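You operate a simulated robot arm through the tools that you are given. There is no shell and no other tool.

You are at the controls of a simulated robot arm. One attempt, no reset.

## Task
Mix a green sample: two pumps of blue dye, two of yellow.
Fine: in the beaker; stir it even with the white stick; stick back in its holder, lid on, slide in the middle, no scent.
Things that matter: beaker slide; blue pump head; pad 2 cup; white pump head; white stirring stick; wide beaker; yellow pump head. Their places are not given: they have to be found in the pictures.

The check looks at the end state, three seconds after you hand in, the way a careful person would. Anything else that was tipped, shoved, dropped, spilled or broken makes it a failure. A push-on lid holds only when it is set on centred and level and pressed home; a screw cap is set on level and turned clockwise until tight.

## Robot
A 6-joint arm with a two-finger parallel gripper, fixed in place. Base frame: the origin is at the foot of the arm, x ahead of it, y to its left, z up; the work surface is at about z = 0. Units: cm, degrees, N and s.
With the tool pointing down near the work surface it reaches from about 18 to 46 cm from the base axis. Its first joint turns from -70.0 to 70.0 degrees. Payload 1.9 kg.
The tool frame sits at the grasp point between the pads (the TCP): z along the fingers, y along the line on which they close. The tips reach 2.3 cm beyond it. Largest opening 9.4 cm; finger width 3.8, thickness 1; the body of the gripper, 5.4 by 9.6 cm, starts 3.9 cm behind the TCP.
Orientation is that of the tool frame in the base frame, as a unit quaternion [w, x, y, z]. With the fingers straight down and closing along the base's y, the tool's x points along the base's -x, its y along +y and its z along -z.

## Interface
- The arm moves only by the tool move_arm. Its argument "commands" is text: rows parted by semicolons, each of 7 numbers parted by spaces: the gripper command, from -1 (fully open) to 1 (shut), values between in proportion, then the shift along the base's x, y, z in cm, then the turn, a rotation vector about the base's x, y, z in degrees. In form: grip dx dy dz ax ay az; .... A call has 1 to 20 rows; each row shifts and turns the commanded pose from where the row before left it. Each row takes 0.2 s and may step no farther than 5 cm and 8.6 degrees from the row before; otherwise, or with a gripper value out of range, the whole call is refused. Where a pose cannot be reached the arm comes as near as it can. A force on the tool above 40 N (or 10 N above the force at the start of the call, whichever is more), or a blocked arm, ends the call early, and 0.2 s more pass. The fingers move at their own pace (about 10.8 cm/s each) and stop on an object; they squeeze with about 33 N. The grip force told is the motor's: it shows also when the fingers shut on nothing. Time passes only in rows, and 0.2 s behind the last, so rows that do not move let the fingers close. It gives the time, the measured TCP pose, the force on the tool (base axes), the opening and the grip force at its end, in the units of the frame above (readings bear some noise), with the torque about the TCP (base axes, N m) and any sound that the robot's microphone picked up.
- Cameras (640 x 400 px; columns grow to the right, rows downward): "scene" is fixed at [7.5, 33.17, 42.24]; the picture's right is [-0.54, -0.84, 0.00], its down [-0.48, 0.31, -0.82] and it looks along [0.69, -0.44, -0.58] (base axes); focal length 214 px, centre (320, 200). "wrist" rides on the gripper at [8.7, 1.6, -7.4] in the tool frame; the picture's right is [-0.18, 0.98, 0.00], its down [-0.58, -0.11, -0.81] and it looks along [-0.79, -0.15, 0.59] (tool axes); focal length 243 px, centre (320, 200).
- get_image(camera): a new picture of that camera. It takes no simulated time.
- measure_at(camera, pixels): for up to 12 pixels [column, row] of the newest picture of that camera ("zoom" is the newest enlarged one), the place [x, y, z] in the base frame of the surface seen there, good to about 0.2 cm. It takes no simulated time.
- enlarge(camera, box): a new picture of the part [left, top, right, bottom] of that camera's present view, enlarged. It takes no simulated time.
- close_job(): hands the job in; it is judged then, once.

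Open the gripper and draw the arm clear of the work before you hand the job in, unless the task says otherwise.

The tools are called after "Call:" by a JSON object that holds its "fn" and its "kwargs". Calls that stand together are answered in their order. move_arm: Moves the arm, as the interface text tells. Its arguments: {"type":"object","properties":{"commands":{"type":"string"}},"required":["commands"]} The other tools are called the same way: get_image (camera) takes a picture; measure_at (camera, pixels) gives the place of the surface under pixels of a picture; enlarge (camera, box) takes an enlarged picture of a part of a camera's view; close_job () hands the job in.

At the start:

```text
time_s: 0.0
tool_pos: [26.83, 6.37, 38.26]
ee_rot: [0.0, 0.0, 1.0, 0.001]
contact_force: [-0.6, 0.0, -0.3]
wrist_torque: [-0.01, 0.0, -0.03]
width: 9.42
grip_force: 0.1
```

scene: 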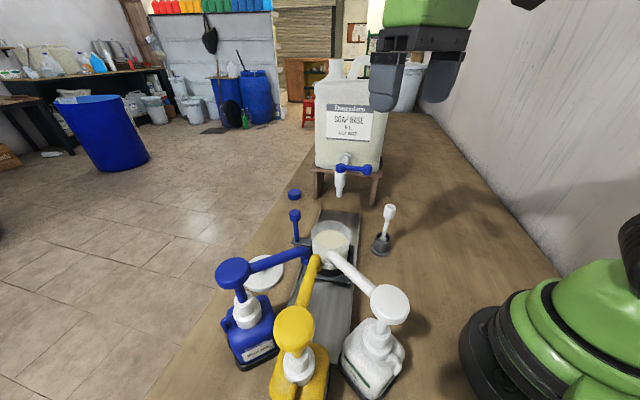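
wrist: 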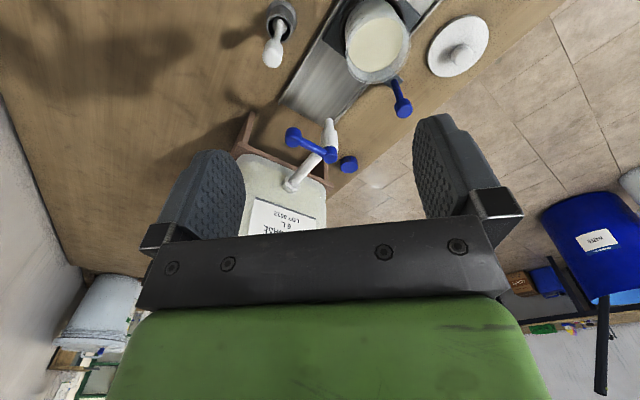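

The scene shows three pumps (blue, yellow, white) with nozzles over the beaker near (330,240), a stick in holder at (385,230), and a lid at (263,275). I enlarge to see details.

Call:
{"fn": "enlarge", "kwargs": {"camera": "scene", "box": [200, 170, 440, 320]}}

Call:
{"fn": "enlarge", "kwargs": {"camera": "scene", "box": [180, 240, 440, 400]}}

Call:
{"fn": "enlarge", "kwargs": {"camera": "wrist", "box": [200, 0, 520, 200]}}

```text
2.67 times, centred on (320, 245) of scene
```

zoom: 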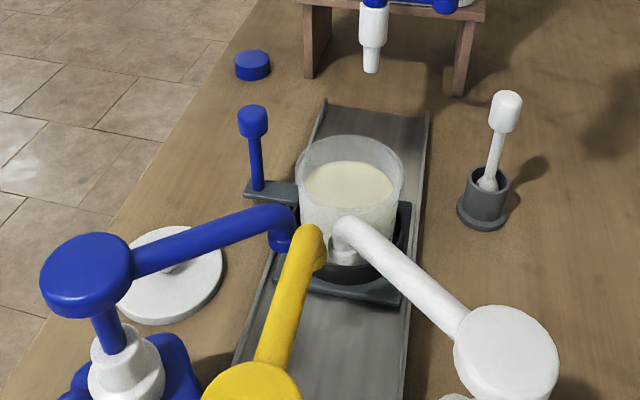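

```text
2.46 times, centred on (310, 320) of scene
```

zoom: 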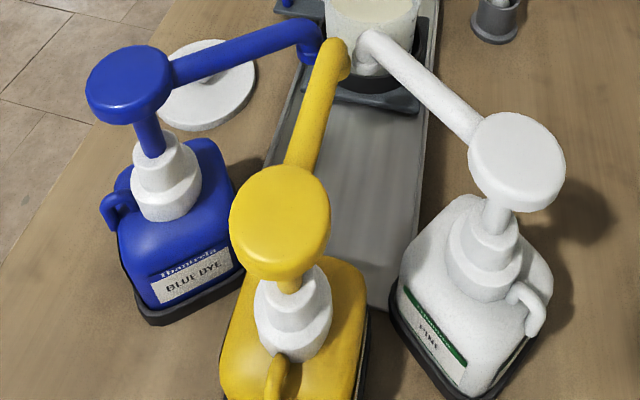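

```text
2.00 times, centred on (360, 100) of wrist
```

zoom: 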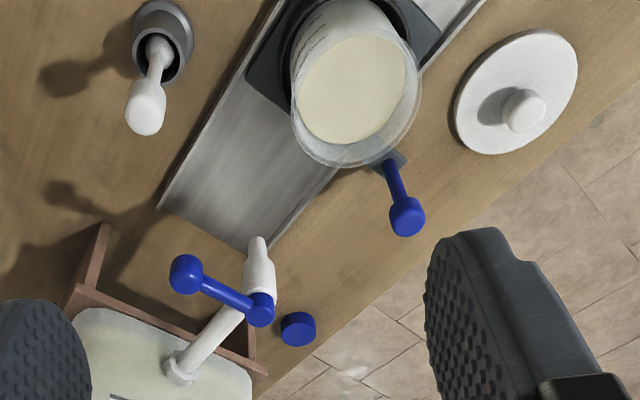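

I now measure key points in the scene picture: pump heads (233,272), (294,328), (390,304), nozzles, beaker rim, blue handle, stick, lid knob, rail ends.

Call:
{"fn": "measure_at", "kwargs": {"camera": "scene", "pixels": [[232, 272], [293, 325], [389, 302], [306, 252], [314, 262], [329, 255], [330, 237], [294, 216], [389, 209], [386, 243], [263, 273], [294, 194]]}}

Call:
{"fn": "measure_at", "kwargs": {"camera": "wrist", "pixels": [[378, 35], [346, 30], [410, 50], [374, 80], [400, 5], [457, 45], [463, 55], [402, 108], [274, 50], [282, 10], [300, 108], [348, 163]]}}

Call:
{"fn": "enlarge", "kwargs": {"camera": "scene", "box": [280, 200, 420, 290]}}

```text
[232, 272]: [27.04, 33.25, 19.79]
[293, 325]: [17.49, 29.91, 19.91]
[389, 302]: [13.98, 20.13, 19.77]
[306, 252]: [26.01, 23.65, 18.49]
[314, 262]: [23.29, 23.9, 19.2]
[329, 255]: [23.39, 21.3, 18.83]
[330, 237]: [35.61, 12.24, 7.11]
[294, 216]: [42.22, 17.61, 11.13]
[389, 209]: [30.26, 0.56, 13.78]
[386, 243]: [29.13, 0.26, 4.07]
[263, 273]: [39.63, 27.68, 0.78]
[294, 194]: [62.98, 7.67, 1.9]
```

```text
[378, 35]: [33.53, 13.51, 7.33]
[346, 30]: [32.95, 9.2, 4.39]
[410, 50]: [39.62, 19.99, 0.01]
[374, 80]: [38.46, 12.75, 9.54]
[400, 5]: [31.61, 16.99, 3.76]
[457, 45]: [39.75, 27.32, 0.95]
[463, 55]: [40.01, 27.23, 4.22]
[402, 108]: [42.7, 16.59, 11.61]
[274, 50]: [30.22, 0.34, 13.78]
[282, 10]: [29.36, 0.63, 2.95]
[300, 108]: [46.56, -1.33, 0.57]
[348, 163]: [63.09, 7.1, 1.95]
```

```text
4.44 times, centred on (350, 245) of scene
```

zoom: 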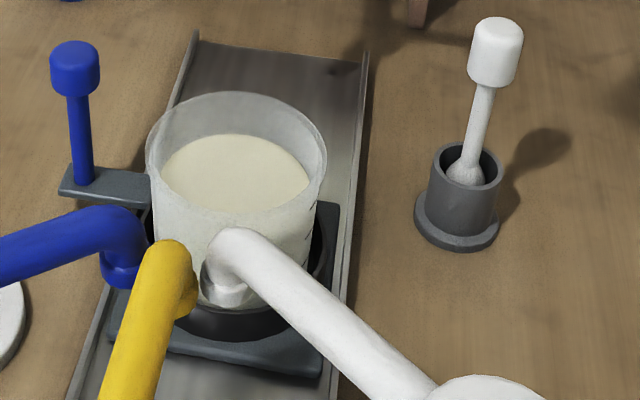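

I measure rail edges, tap spout, holder rim and pump pads to learn the rail's direction and extents.

Call:
{"fn": "measure_at", "kwargs": {"camera": "scene", "pixels": [[323, 210], [359, 212], [340, 215], [349, 300], [340, 350], [325, 320], [291, 300], [339, 196], [310, 285], [345, 270], [318, 230], [352, 230]]}}

Call:
{"fn": "measure_at", "kwargs": {"camera": "wrist", "pixels": [[329, 122], [280, 102], [362, 77], [330, 90], [318, 40], [325, 20], [420, 10], [440, 3], [390, 80], [395, 90], [380, 12], [290, 20]]}}

```text
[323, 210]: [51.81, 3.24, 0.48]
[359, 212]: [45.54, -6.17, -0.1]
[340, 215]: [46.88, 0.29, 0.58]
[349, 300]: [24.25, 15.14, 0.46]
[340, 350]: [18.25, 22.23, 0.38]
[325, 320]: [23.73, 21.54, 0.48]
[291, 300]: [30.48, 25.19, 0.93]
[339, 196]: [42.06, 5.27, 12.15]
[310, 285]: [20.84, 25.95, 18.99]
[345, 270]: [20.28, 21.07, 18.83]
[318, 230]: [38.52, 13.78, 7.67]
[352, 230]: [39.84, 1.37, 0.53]
```

```text
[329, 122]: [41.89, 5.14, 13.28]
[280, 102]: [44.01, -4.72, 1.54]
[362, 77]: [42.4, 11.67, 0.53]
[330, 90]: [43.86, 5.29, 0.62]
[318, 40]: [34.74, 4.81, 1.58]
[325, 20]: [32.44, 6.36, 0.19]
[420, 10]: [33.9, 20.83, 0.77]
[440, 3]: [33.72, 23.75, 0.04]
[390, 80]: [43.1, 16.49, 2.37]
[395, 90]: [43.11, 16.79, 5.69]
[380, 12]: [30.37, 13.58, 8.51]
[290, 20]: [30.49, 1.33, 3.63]
```

The rail runs roughly along (-1,1) from the tap (42,5,12) to the nozzles near (24.5,22.5), and the beaker is now about mid-way at (33.5,13.5). I move the arm back and yaw it so the wrist camera looks over the pumps.

Call:
{"fn": "move_arm", "kwargs": {"commands": "-1 -2 0.5 0.5 0 0 7.5; -1 -2 0.5 0.5 0 0 7.5; -1 -2 0.5 0.5 0 0 7.5; -1 -2 0.5 0.5 0 0 7.5; -1 -1 0.5 0.5 0 0 7.5; -1 -1 0.5 0 0 0 7.5; -1 0 0 0 0 0 0"}}

Call:
{"fn": "get_image", "kwargs": {"camera": "wrist"}}

Call:
{"fn": "get_image", "kwargs": {"camera": "scene"}}

```text
time_s: 1.6
tool_pos: [16.75, 9.21, 40.74]
ee_rot: [0.0, -0.384, 0.923, 0.001]
contact_force: [-0.3, 0.5, -0.3]
wrist_torque: [-0.03, -0.03, 0.0]
width: 9.38
grip_force: 0.1
```

```text
taken
```

wrist: 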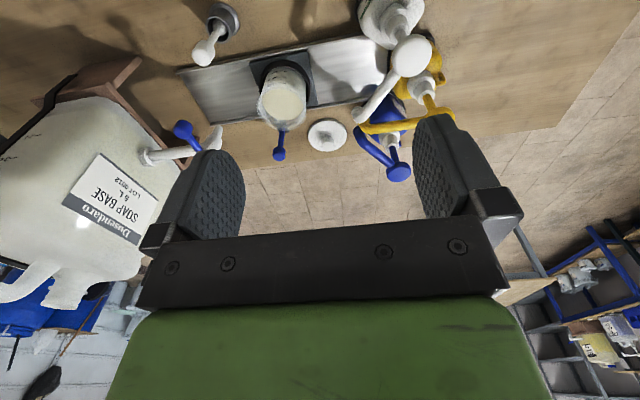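

```text
taken
```

scene: 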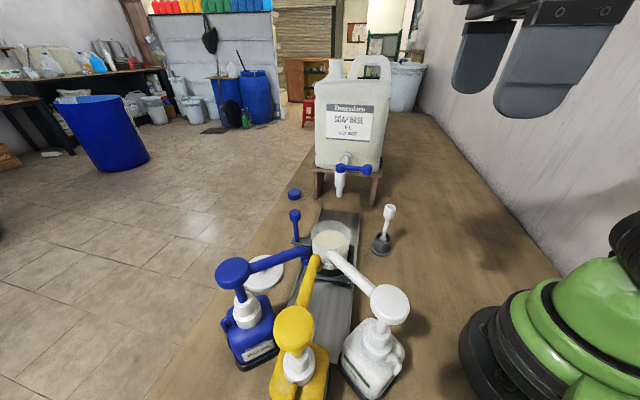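

The wrist camera now sees the whole rail from (180,75) to (385,45) with beaker at (283,95). I enlarge that part.

Call:
{"fn": "enlarge", "kwargs": {"camera": "wrist", "box": [170, 0, 330, 100]}}

Call:
{"fn": "enlarge", "kwargs": {"camera": "wrist", "box": [230, 0, 470, 190]}}

Call:
{"fn": "measure_at", "kwargs": {"camera": "wrist", "pixels": [[285, 93], [260, 97], [306, 92], [283, 68], [280, 154], [411, 55], [362, 113], [360, 130], [357, 135], [399, 172], [326, 132], [184, 131]]}}

```text
4.00 times, centred on (250, 50) of wrist
```

zoom: 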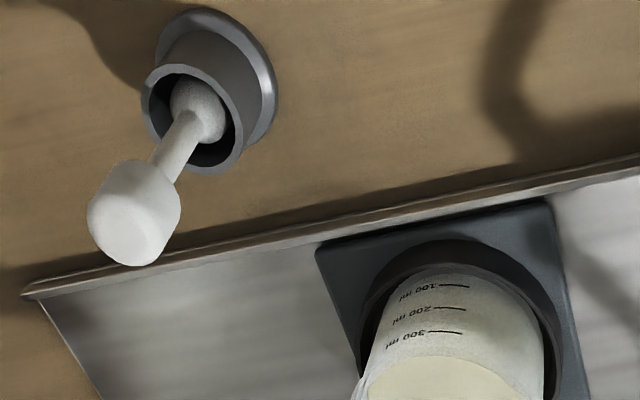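

```text
2.11 times, centred on (350, 95) of wrist
```

zoom: 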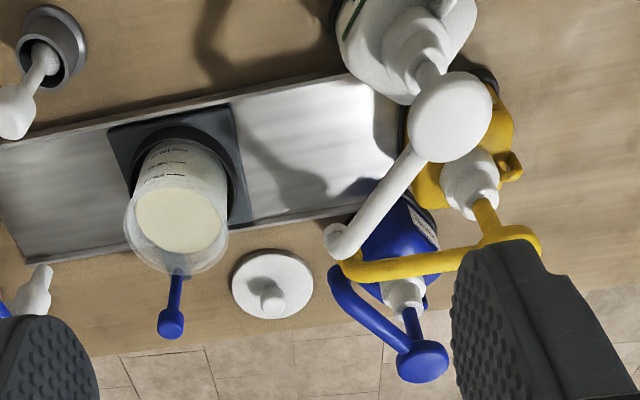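

```text
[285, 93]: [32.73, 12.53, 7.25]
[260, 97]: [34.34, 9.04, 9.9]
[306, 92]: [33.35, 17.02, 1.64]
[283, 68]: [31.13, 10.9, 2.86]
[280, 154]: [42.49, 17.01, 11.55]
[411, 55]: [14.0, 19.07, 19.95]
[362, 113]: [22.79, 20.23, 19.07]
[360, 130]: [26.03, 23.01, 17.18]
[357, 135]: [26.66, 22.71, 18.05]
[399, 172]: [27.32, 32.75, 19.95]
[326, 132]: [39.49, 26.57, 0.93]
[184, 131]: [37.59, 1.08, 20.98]
```

Let me measure carriage plate corners, rail corners, and the stick holder on the first enlarged scale (wrist pixels (250,63), (307,52), (178,74), (385,40), etc.).

Call:
{"fn": "measure_at", "kwargs": {"camera": "wrist", "pixels": [[251, 63], [305, 53], [312, 102], [178, 73], [200, 116], [240, 60], [362, 39], [385, 75], [345, 101], [381, 50], [300, 110], [254, 100]]}}

Call:
{"fn": "enlarge", "kwargs": {"camera": "wrist", "box": [330, 0, 470, 88]}}

Call:
{"fn": "enlarge", "kwargs": {"camera": "wrist", "box": [240, 40, 360, 170]}}

```text
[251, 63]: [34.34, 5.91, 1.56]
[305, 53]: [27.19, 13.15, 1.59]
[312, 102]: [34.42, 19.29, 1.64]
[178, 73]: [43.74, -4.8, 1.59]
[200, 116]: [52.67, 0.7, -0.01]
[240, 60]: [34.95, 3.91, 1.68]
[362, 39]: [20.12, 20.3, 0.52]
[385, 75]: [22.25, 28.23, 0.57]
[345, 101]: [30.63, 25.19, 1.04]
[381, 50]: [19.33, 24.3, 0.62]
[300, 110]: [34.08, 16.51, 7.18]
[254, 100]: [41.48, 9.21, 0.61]
```

```text
4.55 times, centred on (400, 44) of wrist
```

zoom: 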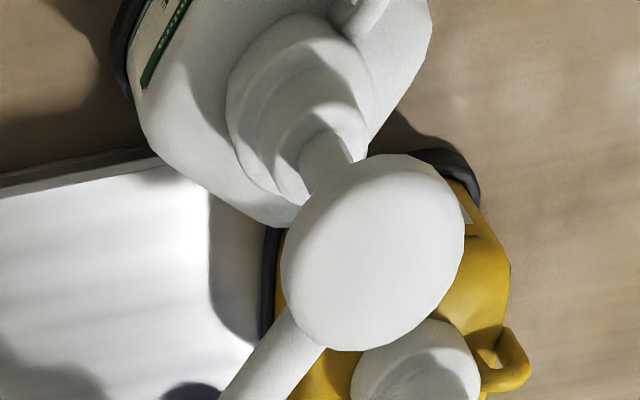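

```text
3.08 times, centred on (300, 105) of wrist
```

zoom: 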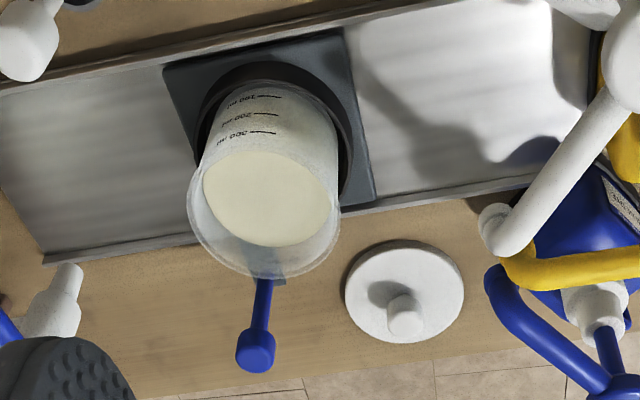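

Carriage centre is about (34.4,12.6), handle about (42.5,17,11.9). Before approaching the handle I check the jug's position (scene (316,150), (350,125), (383,150)) and lid and handle edges.

Call:
{"fn": "measure_at", "kwargs": {"camera": "scene", "pixels": [[318, 150], [350, 125], [380, 150], [370, 168], [354, 168], [338, 168], [316, 185], [378, 188], [290, 212], [298, 213], [294, 225], [295, 237]]}}

Call:
{"fn": "measure_at", "kwargs": {"camera": "wrist", "pixels": [[276, 155], [284, 155], [280, 150], [280, 159], [281, 140], [326, 136], [309, 134], [345, 134], [327, 119], [327, 151], [215, 31], [208, 52]]}}

Call:
{"fn": "enlarge", "kwargs": {"camera": "scene", "box": [240, 180, 340, 300]}}

```text
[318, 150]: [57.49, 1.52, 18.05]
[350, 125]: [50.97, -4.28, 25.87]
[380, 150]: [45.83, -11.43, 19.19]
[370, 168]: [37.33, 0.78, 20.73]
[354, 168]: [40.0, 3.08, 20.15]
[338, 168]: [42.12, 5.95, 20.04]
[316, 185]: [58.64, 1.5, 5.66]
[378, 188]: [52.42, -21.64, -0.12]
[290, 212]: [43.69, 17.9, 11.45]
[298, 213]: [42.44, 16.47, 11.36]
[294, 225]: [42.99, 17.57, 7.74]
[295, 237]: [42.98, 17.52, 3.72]
```

```text
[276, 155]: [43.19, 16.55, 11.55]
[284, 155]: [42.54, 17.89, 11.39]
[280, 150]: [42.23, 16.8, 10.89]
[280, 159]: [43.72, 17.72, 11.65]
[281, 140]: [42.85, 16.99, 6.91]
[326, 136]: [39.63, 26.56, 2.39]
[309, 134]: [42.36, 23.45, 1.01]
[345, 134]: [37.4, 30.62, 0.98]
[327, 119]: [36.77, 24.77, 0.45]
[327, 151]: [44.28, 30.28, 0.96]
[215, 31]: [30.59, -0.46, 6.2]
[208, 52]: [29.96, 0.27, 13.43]
```

```text
3.33 times, centred on (290, 240) of scene
```

zoom: 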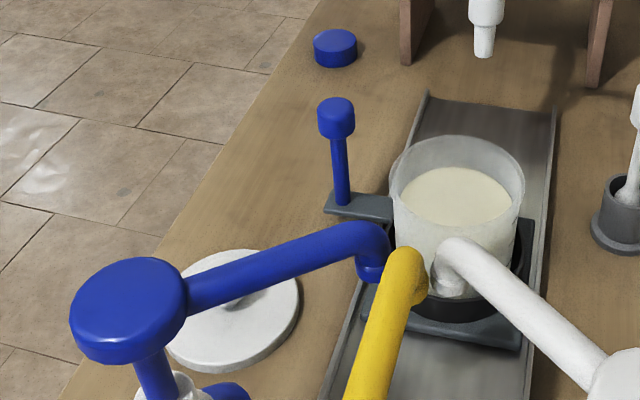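

The handle knob is at about (42.9,17.2), z 9.7–11.8. I move to above it at z≈26 with yaw back to 0, then check.

Call:
{"fn": "move_arm", "kwargs": {"commands": "-1 3.4 1.1 -1.8 0 0 -7.5; -1 3.4 1.1 -1.8 0 0 -7.5; -1 3.4 1.1 -1.8 0 0 -7.5; -1 3.4 1.1 -1.8 0 0 -7.5; -1 3.4 1.1 -1.8 0 0 -7.5; -1 3.4 1.1 -1.8 0 0 -7.5; 0 2.5 0.7 -2 0 0 0; 0 2.5 0.7 -2 0 0 0; 0 0 0 0 0 0 0; 0 0 0 0 0 0 0"}}

Call:
{"fn": "get_image", "kwargs": {"camera": "scene"}}

Call:
{"fn": "get_image", "kwargs": {"camera": "wrist"}}

```text
time_s: 3.8
tool_pos: [40.11, 17.26, 26.43]
ee_rot: [0.0, 0.001, 1.0, 0.001]
contact_force: [-0.1, 0.6, 0.3]
wrist_torque: [-0.01, -0.01, -0.03]
width: 4.73
grip_force: 0.1
out of reach, approached as far as the arm can: row 8
```

```text
taken
```

scene: 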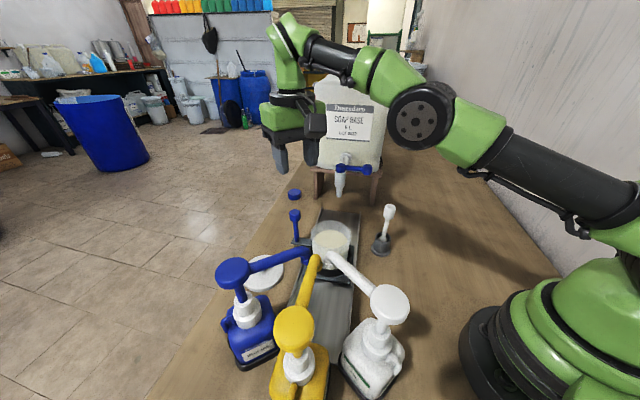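

```text
taken
```

wrist: 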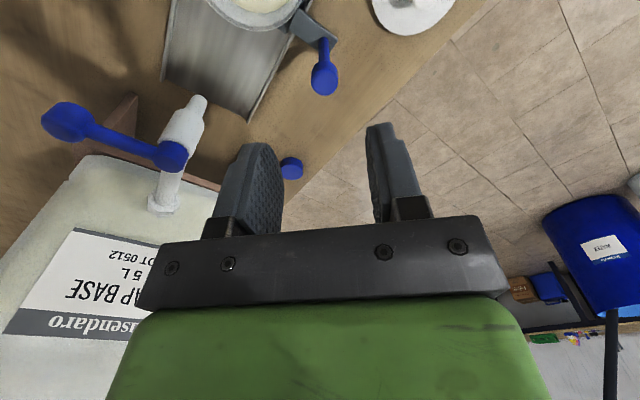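

The arm reached (40.1,17.3,26.4), limited at that height. I lower to about z 16, staying clear of the knob top (11.9), and re-read the pose.

Call:
{"fn": "move_arm", "kwargs": {"commands": "0 0 0 -3 0 0 0; 0 0 0 -3 0 0 0; 0 0 0 -3 0 0 0; 0 0 0 0 0 0 0"}}

Call:
{"fn": "enlarge", "kwargs": {"camera": "scene", "box": [220, 130, 380, 260]}}

Call:
{"fn": "get_image", "kwargs": {"camera": "wrist"}}

```text
time_s: 4.8
tool_pos: [41.91, 18.1, 17.38]
ee_rot: [-0.001, 0.002, 1.0, 0.0]
contact_force: [0.2, -0.1, 0.2]
wrist_torque: [0.01, 0.0, -0.03]
width: 4.71
grip_force: 0.1
out of reach, approached as far as the arm can: row 1, 2, 3
```

```text
3.08 times, centred on (300, 195) of scene
```

zoom: 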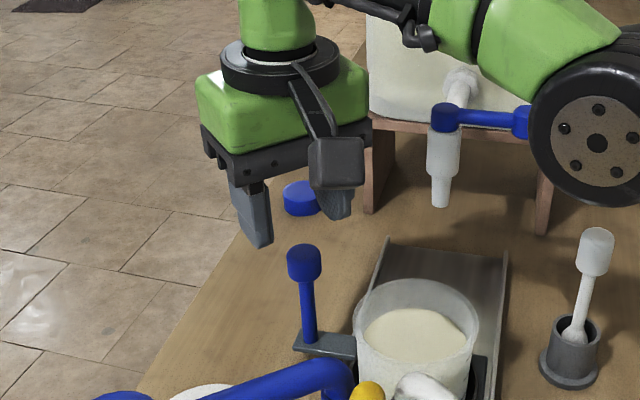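

```text
taken
```

wrist: 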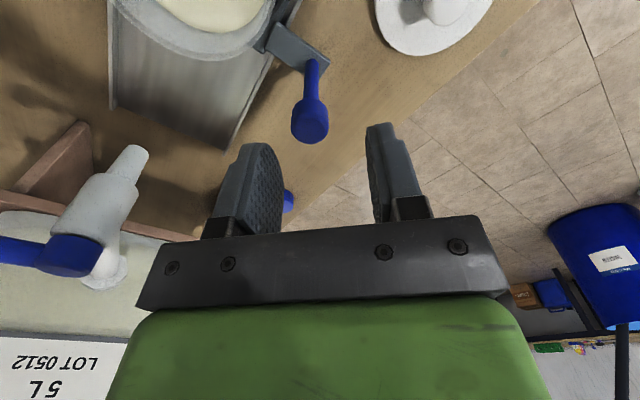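

The wrist camera turns out to be a real box on an outrigger (zoom (335,160)), at TCP−8.7 in x; at the pumping end it would hit the blue nozzle with yaw 0. I back off a bit and yaw the tool towards 180° so the camera faces away from the pumps.

Call:
{"fn": "move_arm", "kwargs": {"commands": "0 -2 0.5 2 0 0 0; 0 -2 0.5 2 0 0 0; 0 -2 0.5 1 0 0 7.5; 0 0 0 0 0 0 7.5; 0 0 0 0 0 0 7.5; 0 0 0 0 0 0 7.5; 0 0 0 0 0 0 7.5; 0 0 0 0 0 0 7.5; 0 0 0 0 0 0 7.5; 0 0 0 0 0 0 7.5; 0 0 0 0 0 0 7.5; 0 0 0 0 0 0 7.5; 0 0 0 0 0 0 7.5; 0 0 0 0 0 0 7.5; 0 0 0 0 0 0 0"}}

Call:
{"fn": "get_image", "kwargs": {"camera": "scene"}}

```text
time_s: 8.0
tool_pos: [39.47, 20.79, 22.68]
ee_rot: [-0.001, -0.684, 0.729, -0.001]
contact_force: [0.4, 0.5, -1.2]
wrist_torque: [-0.03, 0.01, 0.03]
width: 4.71
grip_force: 0.1
out of reach, approached as far as the arm can: row 1, 2, 3
```

```text
taken
```

scene: 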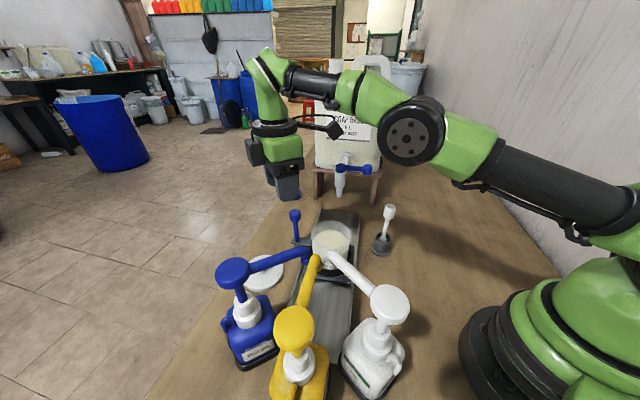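

Yaw is now ~86° with no trouble. I move inward a little to stay within reach and continue turning to ~176°.

Call:
{"fn": "move_arm", "kwargs": {"commands": "0 -1.5 -0.5 -0.5 0 0 7.5; 0 -1.5 -0.5 -0.5 0 0 7.5; 0 0 0 0 0 0 7.5; 0 0 0 0 0 0 7.5; 0 0 0 0 0 0 7.5; 0 0 0 0 0 0 7.5; 0 0 0 0 0 0 7.5; 0 0 0 0 0 0 7.5; 0 0 0 0 0 0 7.5; 0 0 0 0 0 0 7.5; 0 0 0 0 0 0 7.5; 0 0 0 0 0 0 7.5; 0 0 0 0 0 0 3.7; 0 0 0 0 0 0 0"}}

Call:
{"fn": "get_image", "kwargs": {"camera": "scene"}}

```text
time_s: 11.0
tool_pos: [35.24, 20.23, 20.85]
ee_rot: [0.001, 1.0, -0.001, 0.003]
contact_force: [0.3, -0.1, -0.6]
wrist_torque: [-0.05, -0.01, 0.0]
width: 4.72
grip_force: 0.1
out of reach, approached as far as the arm can: row 13
```

```text
taken
```

scene: 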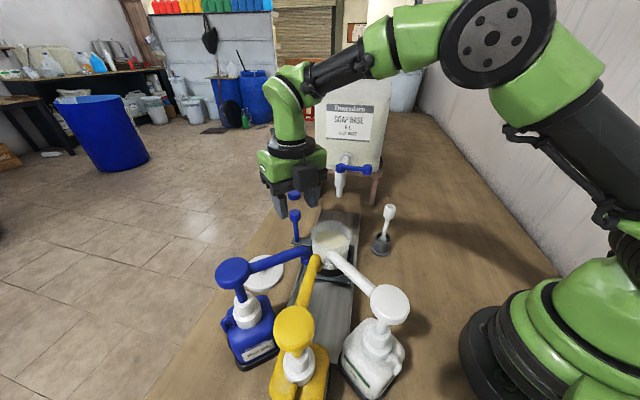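

Yaw reads 180° but row 13 was flagged out of reach; I look closer at the gripper.

Call:
{"fn": "enlarge", "kwargs": {"camera": "scene", "box": [230, 60, 400, 260]}}

Call:
{"fn": "get_image", "kwargs": {"camera": "wrist"}}

Call:
{"fn": "move_arm", "kwargs": {"commands": "0 0 0 0 0 0 0"}}

```text
2.00 times, centred on (315, 160) of scene
```

zoom: 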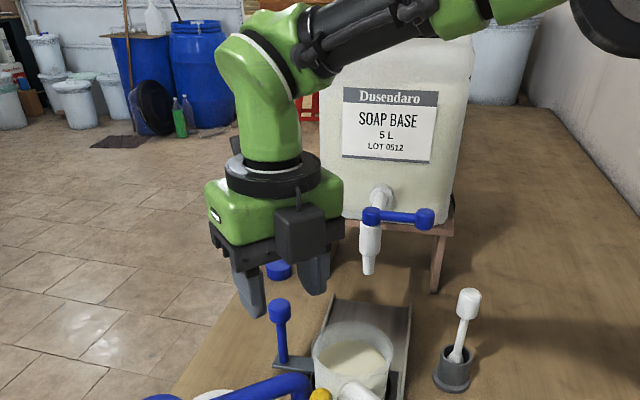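

```text
taken
```

wrist: 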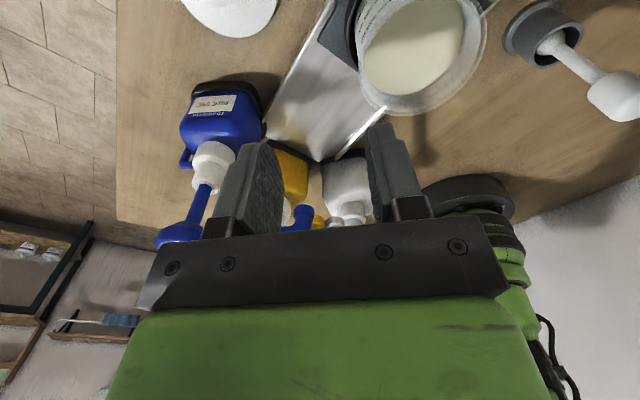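

```text
time_s: 11.4
tool_pos: [35.21, 20.17, 20.82]
ee_rot: [0.0, 1.0, -0.003, 0.002]
contact_force: [-0.1, 0.2, -0.1]
wrist_torque: [0.05, -0.02, 0.01]
width: 4.7
grip_force: 0.0
```

There's a second black box on the gripper's opposite side (zoom (300,235)). I measure it to know the clearance.

Call:
{"fn": "enlarge", "kwargs": {"camera": "scene", "box": [250, 140, 340, 240]}}

Call:
{"fn": "measure_at", "kwargs": {"camera": "scene", "pixels": [[305, 178], [296, 170], [315, 170], [296, 188], [315, 187], [280, 185], [262, 170], [290, 167], [325, 178], [275, 155]]}}

```text
4.00 times, centred on (295, 190) of scene
```

zoom: 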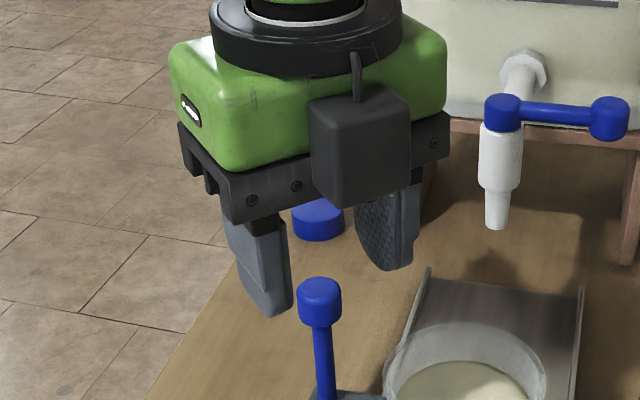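

```text
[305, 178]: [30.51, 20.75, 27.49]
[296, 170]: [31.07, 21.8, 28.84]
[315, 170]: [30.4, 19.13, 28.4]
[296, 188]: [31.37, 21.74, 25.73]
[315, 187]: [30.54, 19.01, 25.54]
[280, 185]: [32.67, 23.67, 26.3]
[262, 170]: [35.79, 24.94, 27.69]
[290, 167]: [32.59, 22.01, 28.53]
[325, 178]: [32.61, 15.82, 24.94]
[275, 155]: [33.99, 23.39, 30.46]
```

The box's front face is 4.7 cm from the TCP axis at TCP+4.4…+8 in height. I measure the blue nozzle arm (scene (260..306, 250..265)) and the beaker rim to plan clearances.

Call:
{"fn": "measure_at", "kwargs": {"camera": "scene", "pixels": [[260, 266], [270, 263], [281, 259], [292, 255], [302, 252], [307, 250], [306, 256], [305, 263], [310, 254], [281, 265], [281, 253]]}}

Call:
{"fn": "measure_at", "kwargs": {"camera": "wrist", "pixels": [[362, 65], [375, 98], [420, 114], [465, 95], [485, 40], [410, 50], [358, 30], [395, 85]]}}

Call:
{"fn": "enlarge", "kwargs": {"camera": "wrist", "box": [320, 0, 640, 200]}}

```text
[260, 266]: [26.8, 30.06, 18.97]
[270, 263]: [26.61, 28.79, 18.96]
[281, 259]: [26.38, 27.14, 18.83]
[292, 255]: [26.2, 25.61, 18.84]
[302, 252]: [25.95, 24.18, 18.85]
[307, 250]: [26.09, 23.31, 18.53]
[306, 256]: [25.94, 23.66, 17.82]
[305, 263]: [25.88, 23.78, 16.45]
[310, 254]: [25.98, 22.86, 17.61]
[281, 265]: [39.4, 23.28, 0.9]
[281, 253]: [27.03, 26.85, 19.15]
```

```text
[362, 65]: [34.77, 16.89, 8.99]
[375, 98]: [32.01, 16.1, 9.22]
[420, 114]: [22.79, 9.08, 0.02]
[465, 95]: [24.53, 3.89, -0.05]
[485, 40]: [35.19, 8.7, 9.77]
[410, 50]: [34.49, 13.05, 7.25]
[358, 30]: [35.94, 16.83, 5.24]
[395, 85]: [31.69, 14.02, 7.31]
```

```text
2.00 times, centred on (480, 100) of wrist
```

zoom: 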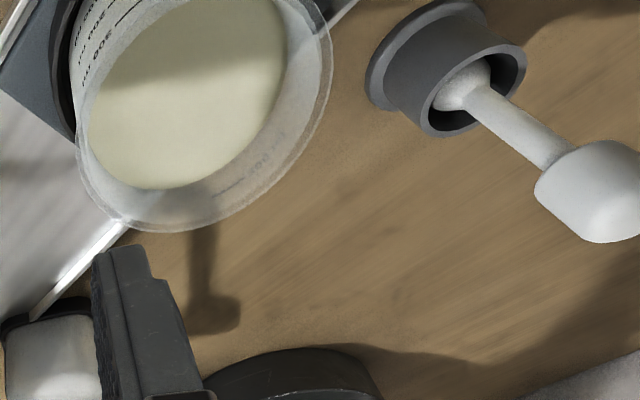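

Blue nozzle arm's right edge is x≈27.7 at z≈17.6–19.3, so I'll grip the knob with the box side toward −x but regrip midway with an x offset. First I set yaw ≈162° and come to above the knob.

Call:
{"fn": "move_arm", "kwargs": {"commands": "-0.3 1 -0.5 0 0 0 -6; -0.3 1 -0.5 0 0 0 -6; -0.3 1 -0.5 0 0 0 -6; -0.3 1 -0.5 -0.5 0 0 0; -0.3 1 -0.5 -1 0 0 0; -0.3 0.8 -0.4 -1.3 0 0 0; -0.3 0 0 0 0 0 0"}}

Call:
{"fn": "enlarge", "kwargs": {"camera": "scene", "box": [230, 130, 390, 260]}}

Call:
{"fn": "get_image", "kwargs": {"camera": "wrist"}}

```text
time_s: 13.0
tool_pos: [40.95, 17.24, 18.16]
ee_rot: [0.0, 0.988, -0.157, 0.001]
contact_force: [0.1, -0.6, 0.2]
wrist_torque: [0.0, 0.0, -0.03]
width: 6.09
grip_force: 0.1
```

```text
3.08 times, centred on (310, 195) of scene
```

zoom: 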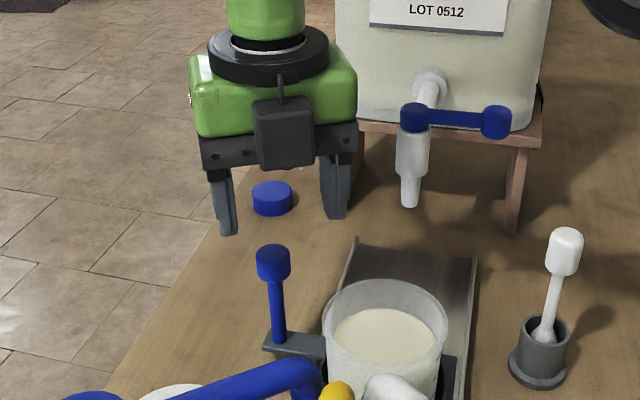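

```text
taken
```

wrist: 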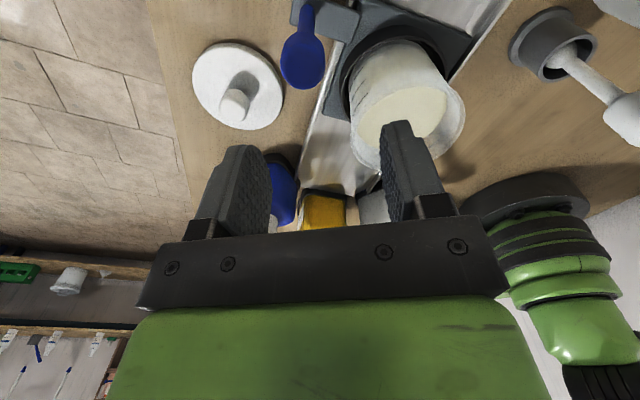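

Pose is (40.95,17.24,18.16) as commanded. I verify the knob location in this wrist view at (301,70).

Call:
{"fn": "measure_at", "kwargs": {"camera": "wrist", "pixels": [[301, 75], [285, 70], [322, 70], [302, 86], [301, 45], [305, 20], [237, 100], [225, 105], [248, 100], [240, 80], [200, 75], [283, 90]]}}

```text
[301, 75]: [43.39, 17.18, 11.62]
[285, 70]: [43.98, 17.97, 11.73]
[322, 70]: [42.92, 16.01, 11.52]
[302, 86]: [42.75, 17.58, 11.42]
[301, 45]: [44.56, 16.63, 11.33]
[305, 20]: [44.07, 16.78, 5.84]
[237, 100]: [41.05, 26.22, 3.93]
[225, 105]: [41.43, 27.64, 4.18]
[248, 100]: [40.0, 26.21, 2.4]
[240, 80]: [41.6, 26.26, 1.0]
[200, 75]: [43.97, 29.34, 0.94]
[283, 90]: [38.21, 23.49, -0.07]
```

Knob centre is about (43.5,17.1). I descend to (42.3,17.45,12.0) with the fingers straddling it, keeping the grip open for now.

Call:
{"fn": "move_arm", "kwargs": {"commands": "-0.3 0.2 0.05 -2 0 0 0; -0.3 0.3 0.05 -1.5 0 0 0; -0.3 0.4 0.05 -1.5 0 0 0; -0.3 0.45 0.05 -1.1 0 0 0; -0.3 0 0 0 0 0 0"}}

Call:
{"fn": "enlarge", "kwargs": {"camera": "scene", "box": [230, 150, 350, 260]}}

Call:
{"fn": "get_image", "kwargs": {"camera": "wrist"}}

```text
time_s: 14.2
tool_pos: [42.18, 17.42, 11.89]
ee_rot: [0.0, 0.987, -0.158, 0.001]
contact_force: [0.4, -0.5, 0.0]
wrist_torque: [0.02, -0.02, 0.02]
width: 6.12
grip_force: 0.0
```

```text
3.64 times, centred on (290, 205) of scene
```

zoom: 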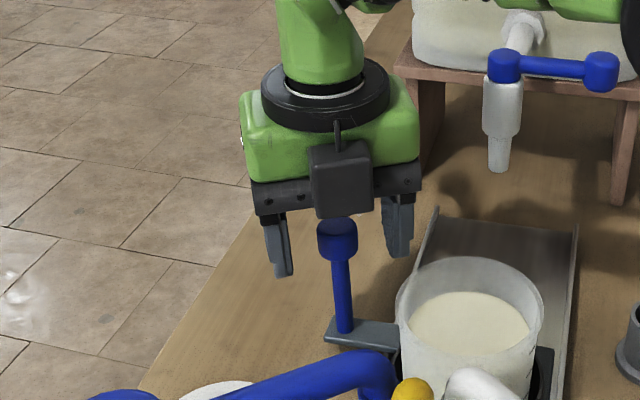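

```text
taken
```

wrist: 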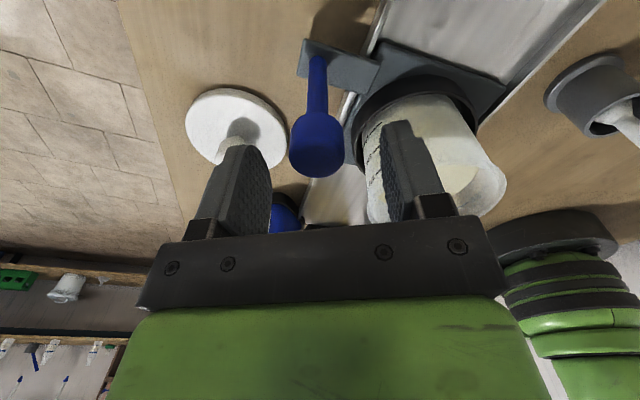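

The knob (wrist (317,140)) lies between the fingers. I close on it.

Call:
{"fn": "move_arm", "kwargs": {"commands": "1 0 0 0 0 0 0; 1 0 0 0 0 0 0; 1 0 0 0 0 0 0; 1 0 0 0 0 0 0"}}

Call:
{"fn": "get_image", "kwargs": {"camera": "wrist"}}

```text
time_s: 15.2
tool_pos: [42.31, 17.41, 11.96]
ee_rot: [0.0, 0.987, -0.158, 0.0]
contact_force: [-8.7, -10.6, 2.7]
wrist_torque: [0.3, -0.22, -0.25]
width: 2.61
grip_force: 44.5
```

```text
taken
```

wrist: 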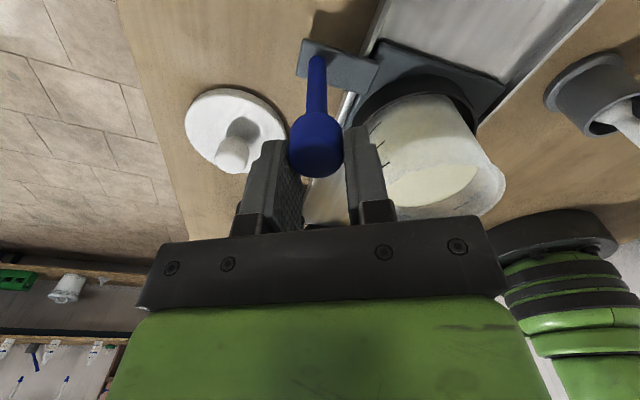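

Gripped (width 2.6). I drag the slide along (−0.707, 0.707) for about 6 cm, with a small offset to relieve the side force.

Call:
{"fn": "move_arm", "kwargs": {"commands": "1 -0.1 -0.15 0 0 0 0; 1 -0.5 0.5 0 0 0 0; 1 -0.7 0.7 0 0 0 0; 1 -0.7 0.7 0 0 0 0; 1 -0.7 0.7 0 0 0 0; 1 -0.7 0.7 0 0 0 0; 1 -0.7 0.7 0 0 0 0; 1 0 0 0 0 0 0"}}

Call:
{"fn": "get_image", "kwargs": {"camera": "scene"}}

Call:
{"fn": "get_image", "kwargs": {"camera": "wrist"}}

```text
time_s: 16.6
tool_pos: [39.15, 20.74, 12.01]
ee_rot: [-0.001, 0.988, -0.156, 0.002]
contact_force: [3.5, 3.8, -1.8]
wrist_torque: [-0.48, 0.45, -0.07]
width: 2.56
grip_force: 44.8
stopped in row 7: the force on the tool passed its limit at 45 N (the readings are from after the stop); the commanded pose is now the measured one
```

```text
taken
```

scene: 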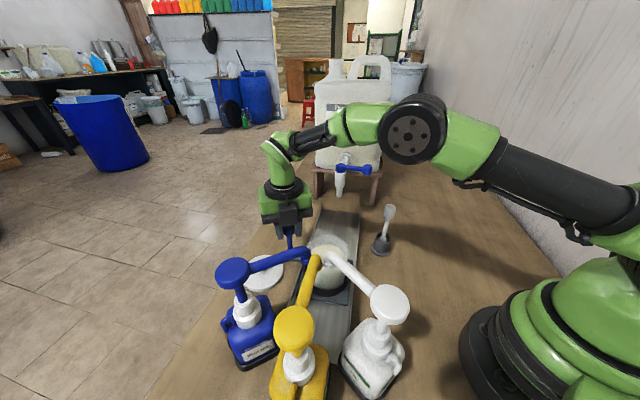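

```text
taken
```

wrist: 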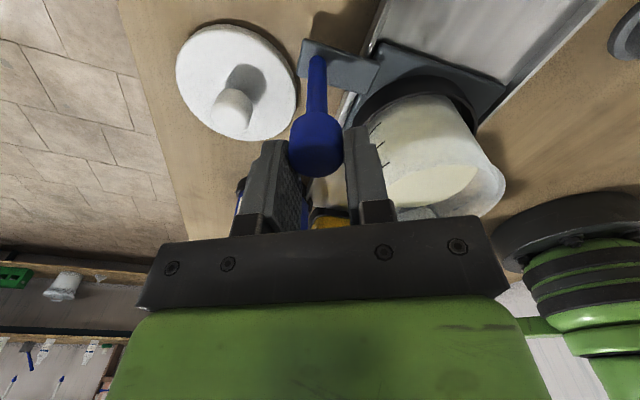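

The slide moved ~4.6 cm, then a 45 N spike stopped it; residual force is small. I continue in smaller steps to see whether it's a stop or side load.

Call:
{"fn": "move_arm", "kwargs": {"commands": "1 -0.3 0.3 0 0 0 0; 1 -0.3 0.3 0 0 0 0; 1 0 0 0 0 0 0"}}

```text
time_s: 17.4
tool_pos: [38.32, 21.29, 11.93]
ee_rot: [-0.001, 0.988, -0.155, 0.002]
contact_force: [17.2, 17.8, -1.0]
wrist_torque: [0.14, 0.98, -0.08]
width: 2.59
grip_force: 45.5
```

The force (17,18) is purely normal to the rail, so the rail is slightly steeper in y than 45°. I relieve by (+0.18,+0.18) and continue along (−0.67, 0.74).

Call:
{"fn": "move_arm", "kwargs": {"commands": "1 0.18 0.18 0 0 0 0; 1 -0.33 0.37 0 0 0 0; 1 -0.33 0.37 0 0 0 0; 1 0 0 0 0 0 0"}}

```text
time_s: 17.9
tool_pos: [38.45, 21.26, 11.96]
ee_rot: [0.003, 0.987, -0.16, -0.002]
contact_force: [-5.0, -3.6, 2.0]
wrist_torque: [0.29, -0.48, -0.09]
width: 2.54
grip_force: 45.0
stopped in row 2: the force on the tool passed its limit at 47 N (the readings are from after the stop); the commanded pose is now the measured one
```

Another 47 N stop at (38.45,21.26). I look for what resists.

Call:
{"fn": "enlarge", "kwargs": {"camera": "scene", "box": [230, 170, 410, 310]}}

Call:
{"fn": "enlarge", "kwargs": {"camera": "wrist", "box": [160, 0, 560, 250]}}

```text
2.86 times, centred on (320, 240) of scene
```

zoom: 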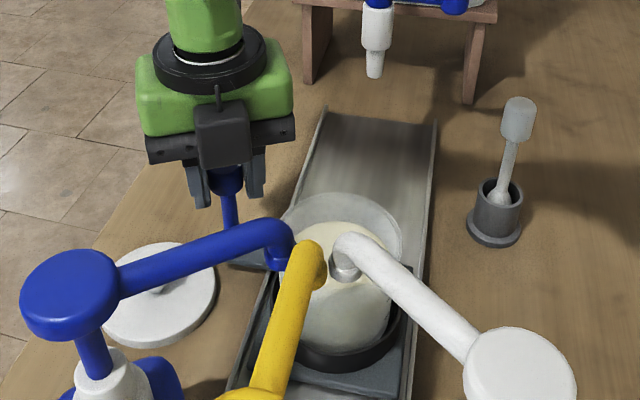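

```text
1.60 times, centred on (360, 125) of wrist
```

zoom: 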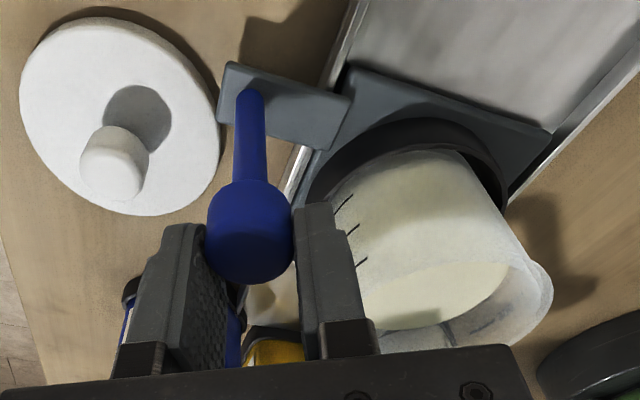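

The handle bracket's end (zoom (222,100)) is next to the lid's rim (zoom (220,130)); I check their heights and whether they touch.

Call:
{"fn": "measure_at", "kwargs": {"camera": "zoom", "pixels": [[232, 70], [224, 105], [222, 118], [290, 85], [310, 130], [214, 110], [212, 150], [215, 140], [60, 100], [120, 35], [180, 180], [245, 50]]}}

Call:
{"fn": "enlarge", "kwargs": {"camera": "wrist", "box": [260, 20, 380, 120]}}

Call:
{"fn": "enlarge", "kwargs": {"camera": "scene", "box": [255, 220, 335, 290]}}

```text
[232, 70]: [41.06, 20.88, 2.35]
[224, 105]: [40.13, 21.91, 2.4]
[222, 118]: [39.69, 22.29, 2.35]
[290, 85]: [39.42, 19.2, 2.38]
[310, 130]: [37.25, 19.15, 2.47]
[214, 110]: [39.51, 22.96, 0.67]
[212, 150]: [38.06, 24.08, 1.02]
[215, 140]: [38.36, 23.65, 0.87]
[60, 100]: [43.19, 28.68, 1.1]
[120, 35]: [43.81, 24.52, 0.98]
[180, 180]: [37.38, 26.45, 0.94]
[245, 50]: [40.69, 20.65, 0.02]
```

```text
4.00 times, centred on (320, 70) of wrist
```

zoom: 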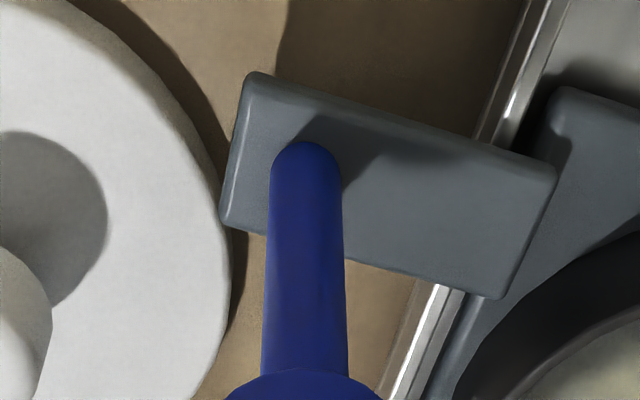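

```text
5.71 times, centred on (295, 255) of scene
```

zoom: 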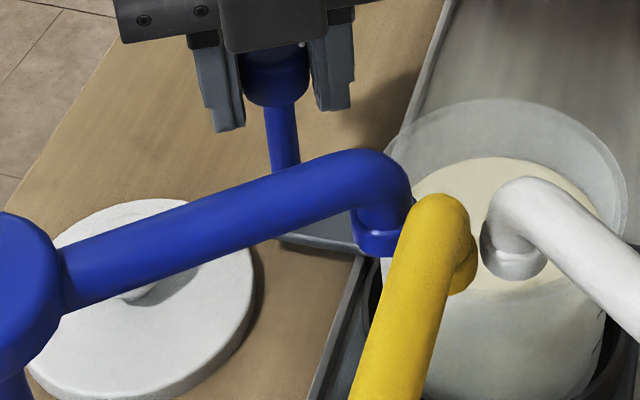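

There's no contact with the lid (bracket z≈2.4 vs lid 1.0). I test with a tiny tangential step and read the force.

Call:
{"fn": "move_arm", "kwargs": {"commands": "1 -0.14 0.14 0 0 0 0; 1 0 0 0 0 0 0"}}

Call:
{"fn": "move_arm", "kwargs": {"commands": "1 -0.14 0.14 0 0 0 0; 1 0 0 0 0 0 0"}}

Call:
{"fn": "move_arm", "kwargs": {"commands": "1 -0.14 0.14 0 0 0 0; 1 0 0 0 0 0 0"}}

```text
time_s: 18.6
tool_pos: [38.28, 21.38, 11.96]
ee_rot: [0.003, 0.987, -0.16, -0.002]
contact_force: [-1.7, -3.2, -6.5]
wrist_torque: [0.44, -0.48, -0.24]
width: 2.59
grip_force: 44.7
```

```text
time_s: 19.1
tool_pos: [38.13, 21.6, 11.97]
ee_rot: [0.003, 0.987, -0.16, -0.001]
contact_force: [7.7, 8.2, -15.3]
wrist_torque: [0.88, 0.17, -0.02]
width: 2.58
grip_force: 44.8
```

```text
time_s: 19.8
tool_pos: [37.86, 21.77, 11.93]
ee_rot: [0.003, 0.987, -0.159, -0.002]
contact_force: [12.3, 13.4, -18.7]
wrist_torque: [0.97, 0.31, 0.07]
width: 2.58
grip_force: 45.1
```

It slides freely; the loads are only off-axis from a stiff grip. I open slightly to cage the knob instead of squeezing, and shift the TCP ~2.2 cm along the finger width so the gripper's box stays clear of the blue nozzle later.

Call:
{"fn": "move_arm", "kwargs": {"commands": "0.3 0 0 0 0 0 0; 0.3 0 0 0 0 0 0; 0.3 0.48 -0.15 0 0 0 0; 0.3 0.48 -0.15 0 0 0 0; 0.3 0.48 -0.15 0 0 0 0; 0.3 0.48 -0.15 0 0 0 0; 0.3 0 0 0 0 0 0"}}

Call:
{"fn": "get_image", "kwargs": {"camera": "wrist"}}

Call:
{"fn": "get_image", "kwargs": {"camera": "scene"}}

```text
time_s: 21.4
tool_pos: [39.97, 21.31, 11.9]
ee_rot: [0.003, 0.987, -0.16, -0.001]
contact_force: [0.2, 0.9, 0.0]
wrist_torque: [0.02, -0.03, 0.02]
width: 3.31
grip_force: 0.1
```

```text
taken
```

wrist: 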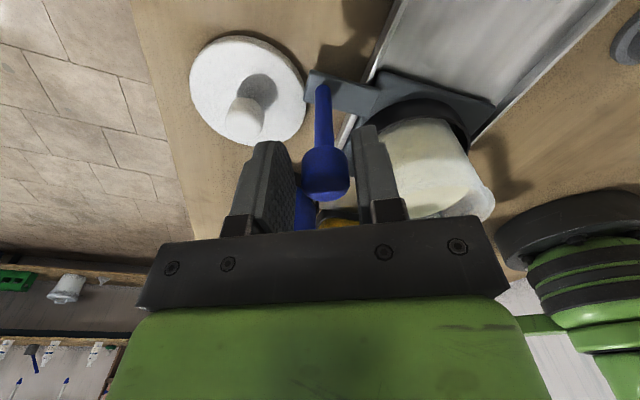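

```text
taken
```

scene: 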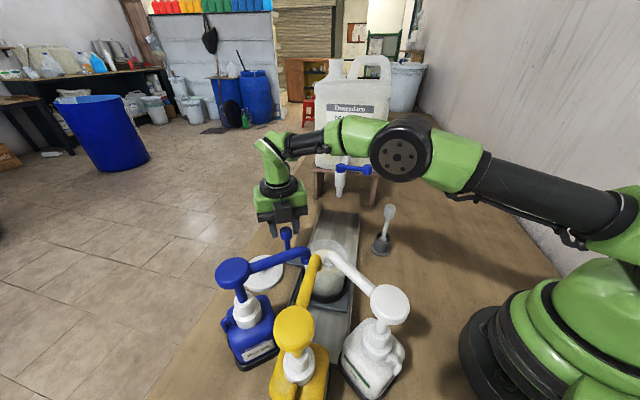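

The knob is now between the fingers at wrist (326,175), near the right (pushing) finger. I measure it and the lid knob from here.

Call:
{"fn": "measure_at", "kwargs": {"camera": "wrist", "pixels": [[326, 188], [308, 182], [345, 182], [326, 165], [325, 120], [246, 115], [246, 135], [245, 50], [200, 100], [290, 130], [225, 130], [262, 110]]}}

```text
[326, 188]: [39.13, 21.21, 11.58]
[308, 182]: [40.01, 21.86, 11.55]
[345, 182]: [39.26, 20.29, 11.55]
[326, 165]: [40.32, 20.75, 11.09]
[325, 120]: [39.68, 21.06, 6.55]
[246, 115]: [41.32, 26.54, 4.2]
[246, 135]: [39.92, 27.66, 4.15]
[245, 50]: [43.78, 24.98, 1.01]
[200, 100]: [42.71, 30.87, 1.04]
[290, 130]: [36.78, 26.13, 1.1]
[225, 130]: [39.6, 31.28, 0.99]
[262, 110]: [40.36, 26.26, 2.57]
```

Knob centre is (39.5,21.15), so ~8 cm of travel remains. I push on with the caged knob in 0.5 cm steps.

Call:
{"fn": "move_arm", "kwargs": {"commands": "0.3 -0.35 0.36 0 0 0 0; 0.3 -0.35 0.36 0 0 0 0; 0.3 -0.35 0.36 0 0 0 0; 0.3 -0.35 0.36 0 0 0 0; 0.3 -0.35 0.36 0 0 0 0; 0.3 -0.35 0.36 0 0 0 0; 0.3 0 0 0 0 0 0"}}

Call:
{"fn": "get_image", "kwargs": {"camera": "wrist"}}

```text
time_s: 22.9
tool_pos: [37.65, 23.45, 11.97]
ee_rot: [0.003, 0.987, -0.16, -0.002]
contact_force: [-0.7, -1.6, 0.0]
wrist_torque: [-0.03, -0.01, -0.01]
width: 3.36
grip_force: 0.3
```

```text
taken
```

wrist: 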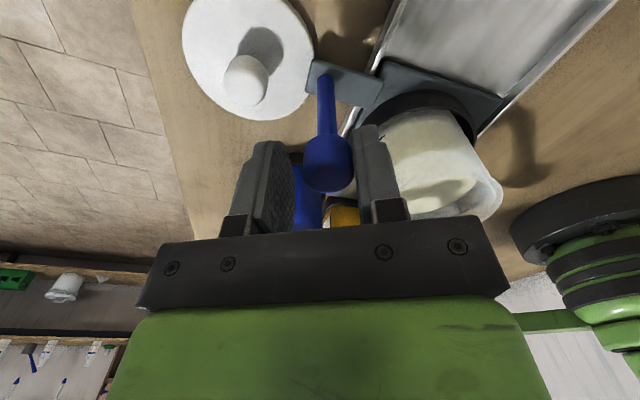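

Smooth, only ~2 N. I continue another 3 cm.

Call:
{"fn": "move_arm", "kwargs": {"commands": "0.3 -0.33 0.36 0 0 0 0; 0.3 -0.33 0.36 0 0 0 0; 0.3 -0.33 0.36 0 0 0 0; 0.3 -0.33 0.36 0 0 0 0; 0.3 -0.33 0.36 0 0 0 0; 0.3 -0.33 0.36 0 0 0 0; 0.3 0 0 0 0 0 0"}}

Call:
{"fn": "get_image", "kwargs": {"camera": "wrist"}}

Call:
{"fn": "enlarge", "kwargs": {"camera": "scene", "box": [210, 170, 390, 310]}}

```text
time_s: 24.6
tool_pos: [35.97, 25.54, 11.97]
ee_rot: [0.003, 0.987, -0.16, -0.001]
contact_force: [-0.2, -7.1, 0.1]
wrist_torque: [-0.01, 0.02, 0.06]
width: 3.58
grip_force: 3.4
```

```text
taken
```

wrist: 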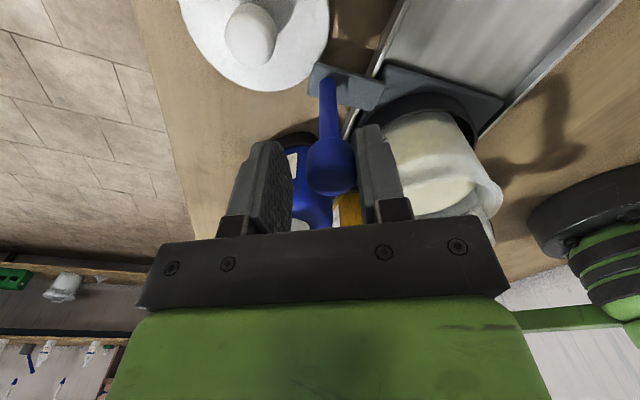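

```text
2.86 times, centred on (300, 240) of scene
```

zoom: 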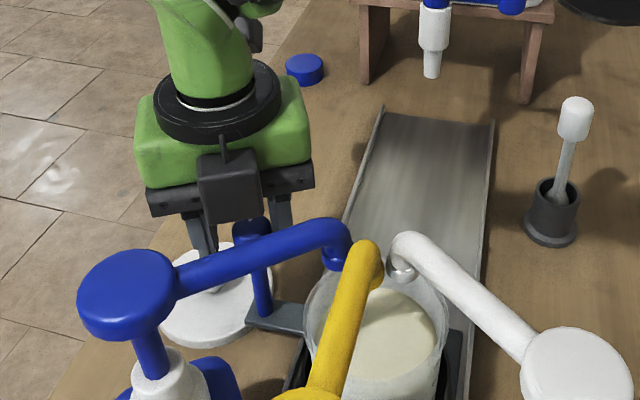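

A 7 N resistance appeared. I measure the knob and beaker rim relative to the nozzles.

Call:
{"fn": "measure_at", "kwargs": {"camera": "wrist", "pixels": [[332, 188], [313, 182], [352, 182], [332, 110], [350, 85], [500, 97], [382, 70], [500, 185], [440, 195]]}}

Call:
{"fn": "measure_at", "kwargs": {"camera": "zoom", "pixels": [[337, 265], [402, 275], [370, 285], [310, 310], [445, 300], [430, 370], [385, 290], [420, 255], [465, 370], [295, 385], [390, 320], [340, 360]]}}

```text
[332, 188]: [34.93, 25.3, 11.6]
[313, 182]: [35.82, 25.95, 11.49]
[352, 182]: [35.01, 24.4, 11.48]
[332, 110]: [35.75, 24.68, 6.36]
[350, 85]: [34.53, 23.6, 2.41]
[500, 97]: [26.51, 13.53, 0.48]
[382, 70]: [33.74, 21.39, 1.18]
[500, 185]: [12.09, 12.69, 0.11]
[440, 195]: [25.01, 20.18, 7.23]
```

```text
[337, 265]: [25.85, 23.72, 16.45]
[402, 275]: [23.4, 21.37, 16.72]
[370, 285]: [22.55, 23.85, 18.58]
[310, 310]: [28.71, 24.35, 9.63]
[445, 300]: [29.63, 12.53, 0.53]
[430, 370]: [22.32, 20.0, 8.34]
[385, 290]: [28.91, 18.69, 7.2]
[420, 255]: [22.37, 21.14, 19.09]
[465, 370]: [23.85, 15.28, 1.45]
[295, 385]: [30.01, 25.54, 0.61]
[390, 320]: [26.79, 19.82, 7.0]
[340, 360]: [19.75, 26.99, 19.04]
```

Beaker centre is ≈(26.3,20.7); nozzle tips are around (24.7,22.5), ~2.3 cm further. I continue gently.

Call:
{"fn": "move_arm", "kwargs": {"commands": "0.3 -0.25 0.3 0 0 0 0; 0.3 -0.25 0.3 0 0 0 0; 0.3 0 0 0 0 0 0"}}

Call:
{"fn": "move_arm", "kwargs": {"commands": "0.3 -0.25 0.3 0 0 0 0; 0.3 -0.25 0.3 0 0 0 0; 0.3 0 0 0 0 0 0"}}

Call:
{"fn": "get_image", "kwargs": {"camera": "wrist"}}

Call:
{"fn": "enlarge", "kwargs": {"camera": "scene", "box": [210, 170, 390, 310]}}

```text
time_s: 25.4
tool_pos: [35.2, 26.06, 11.99]
ee_rot: [0.005, 0.987, -0.16, -0.001]
contact_force: [1.4, -21.7, -3.7]
wrist_torque: [-0.04, -0.06, 0.12]
width: 4.24
grip_force: 10.7
```

```text
time_s: 26.1
tool_pos: [34.88, 26.44, 11.94]
ee_rot: [0.005, 0.987, -0.16, 0.0]
contact_force: [3.5, -36.5, -1.7]
wrist_torque: [-0.14, -0.01, 0.09]
width: 4.8
grip_force: 17.1
```

```text
taken
```

wrist: 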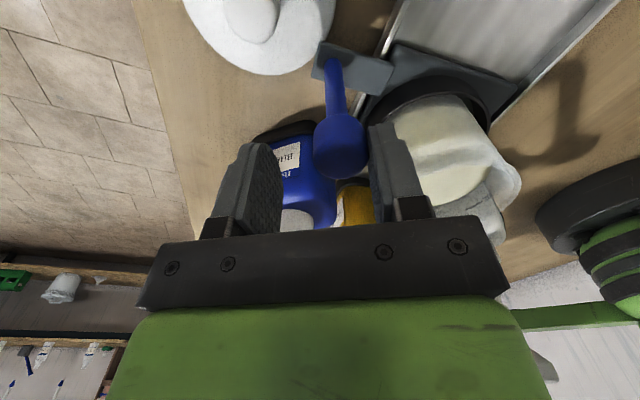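

```text
2.86 times, centred on (300, 240) of scene
```

zoom: 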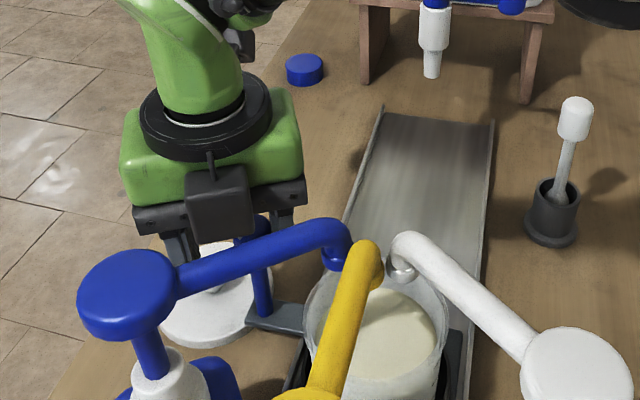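

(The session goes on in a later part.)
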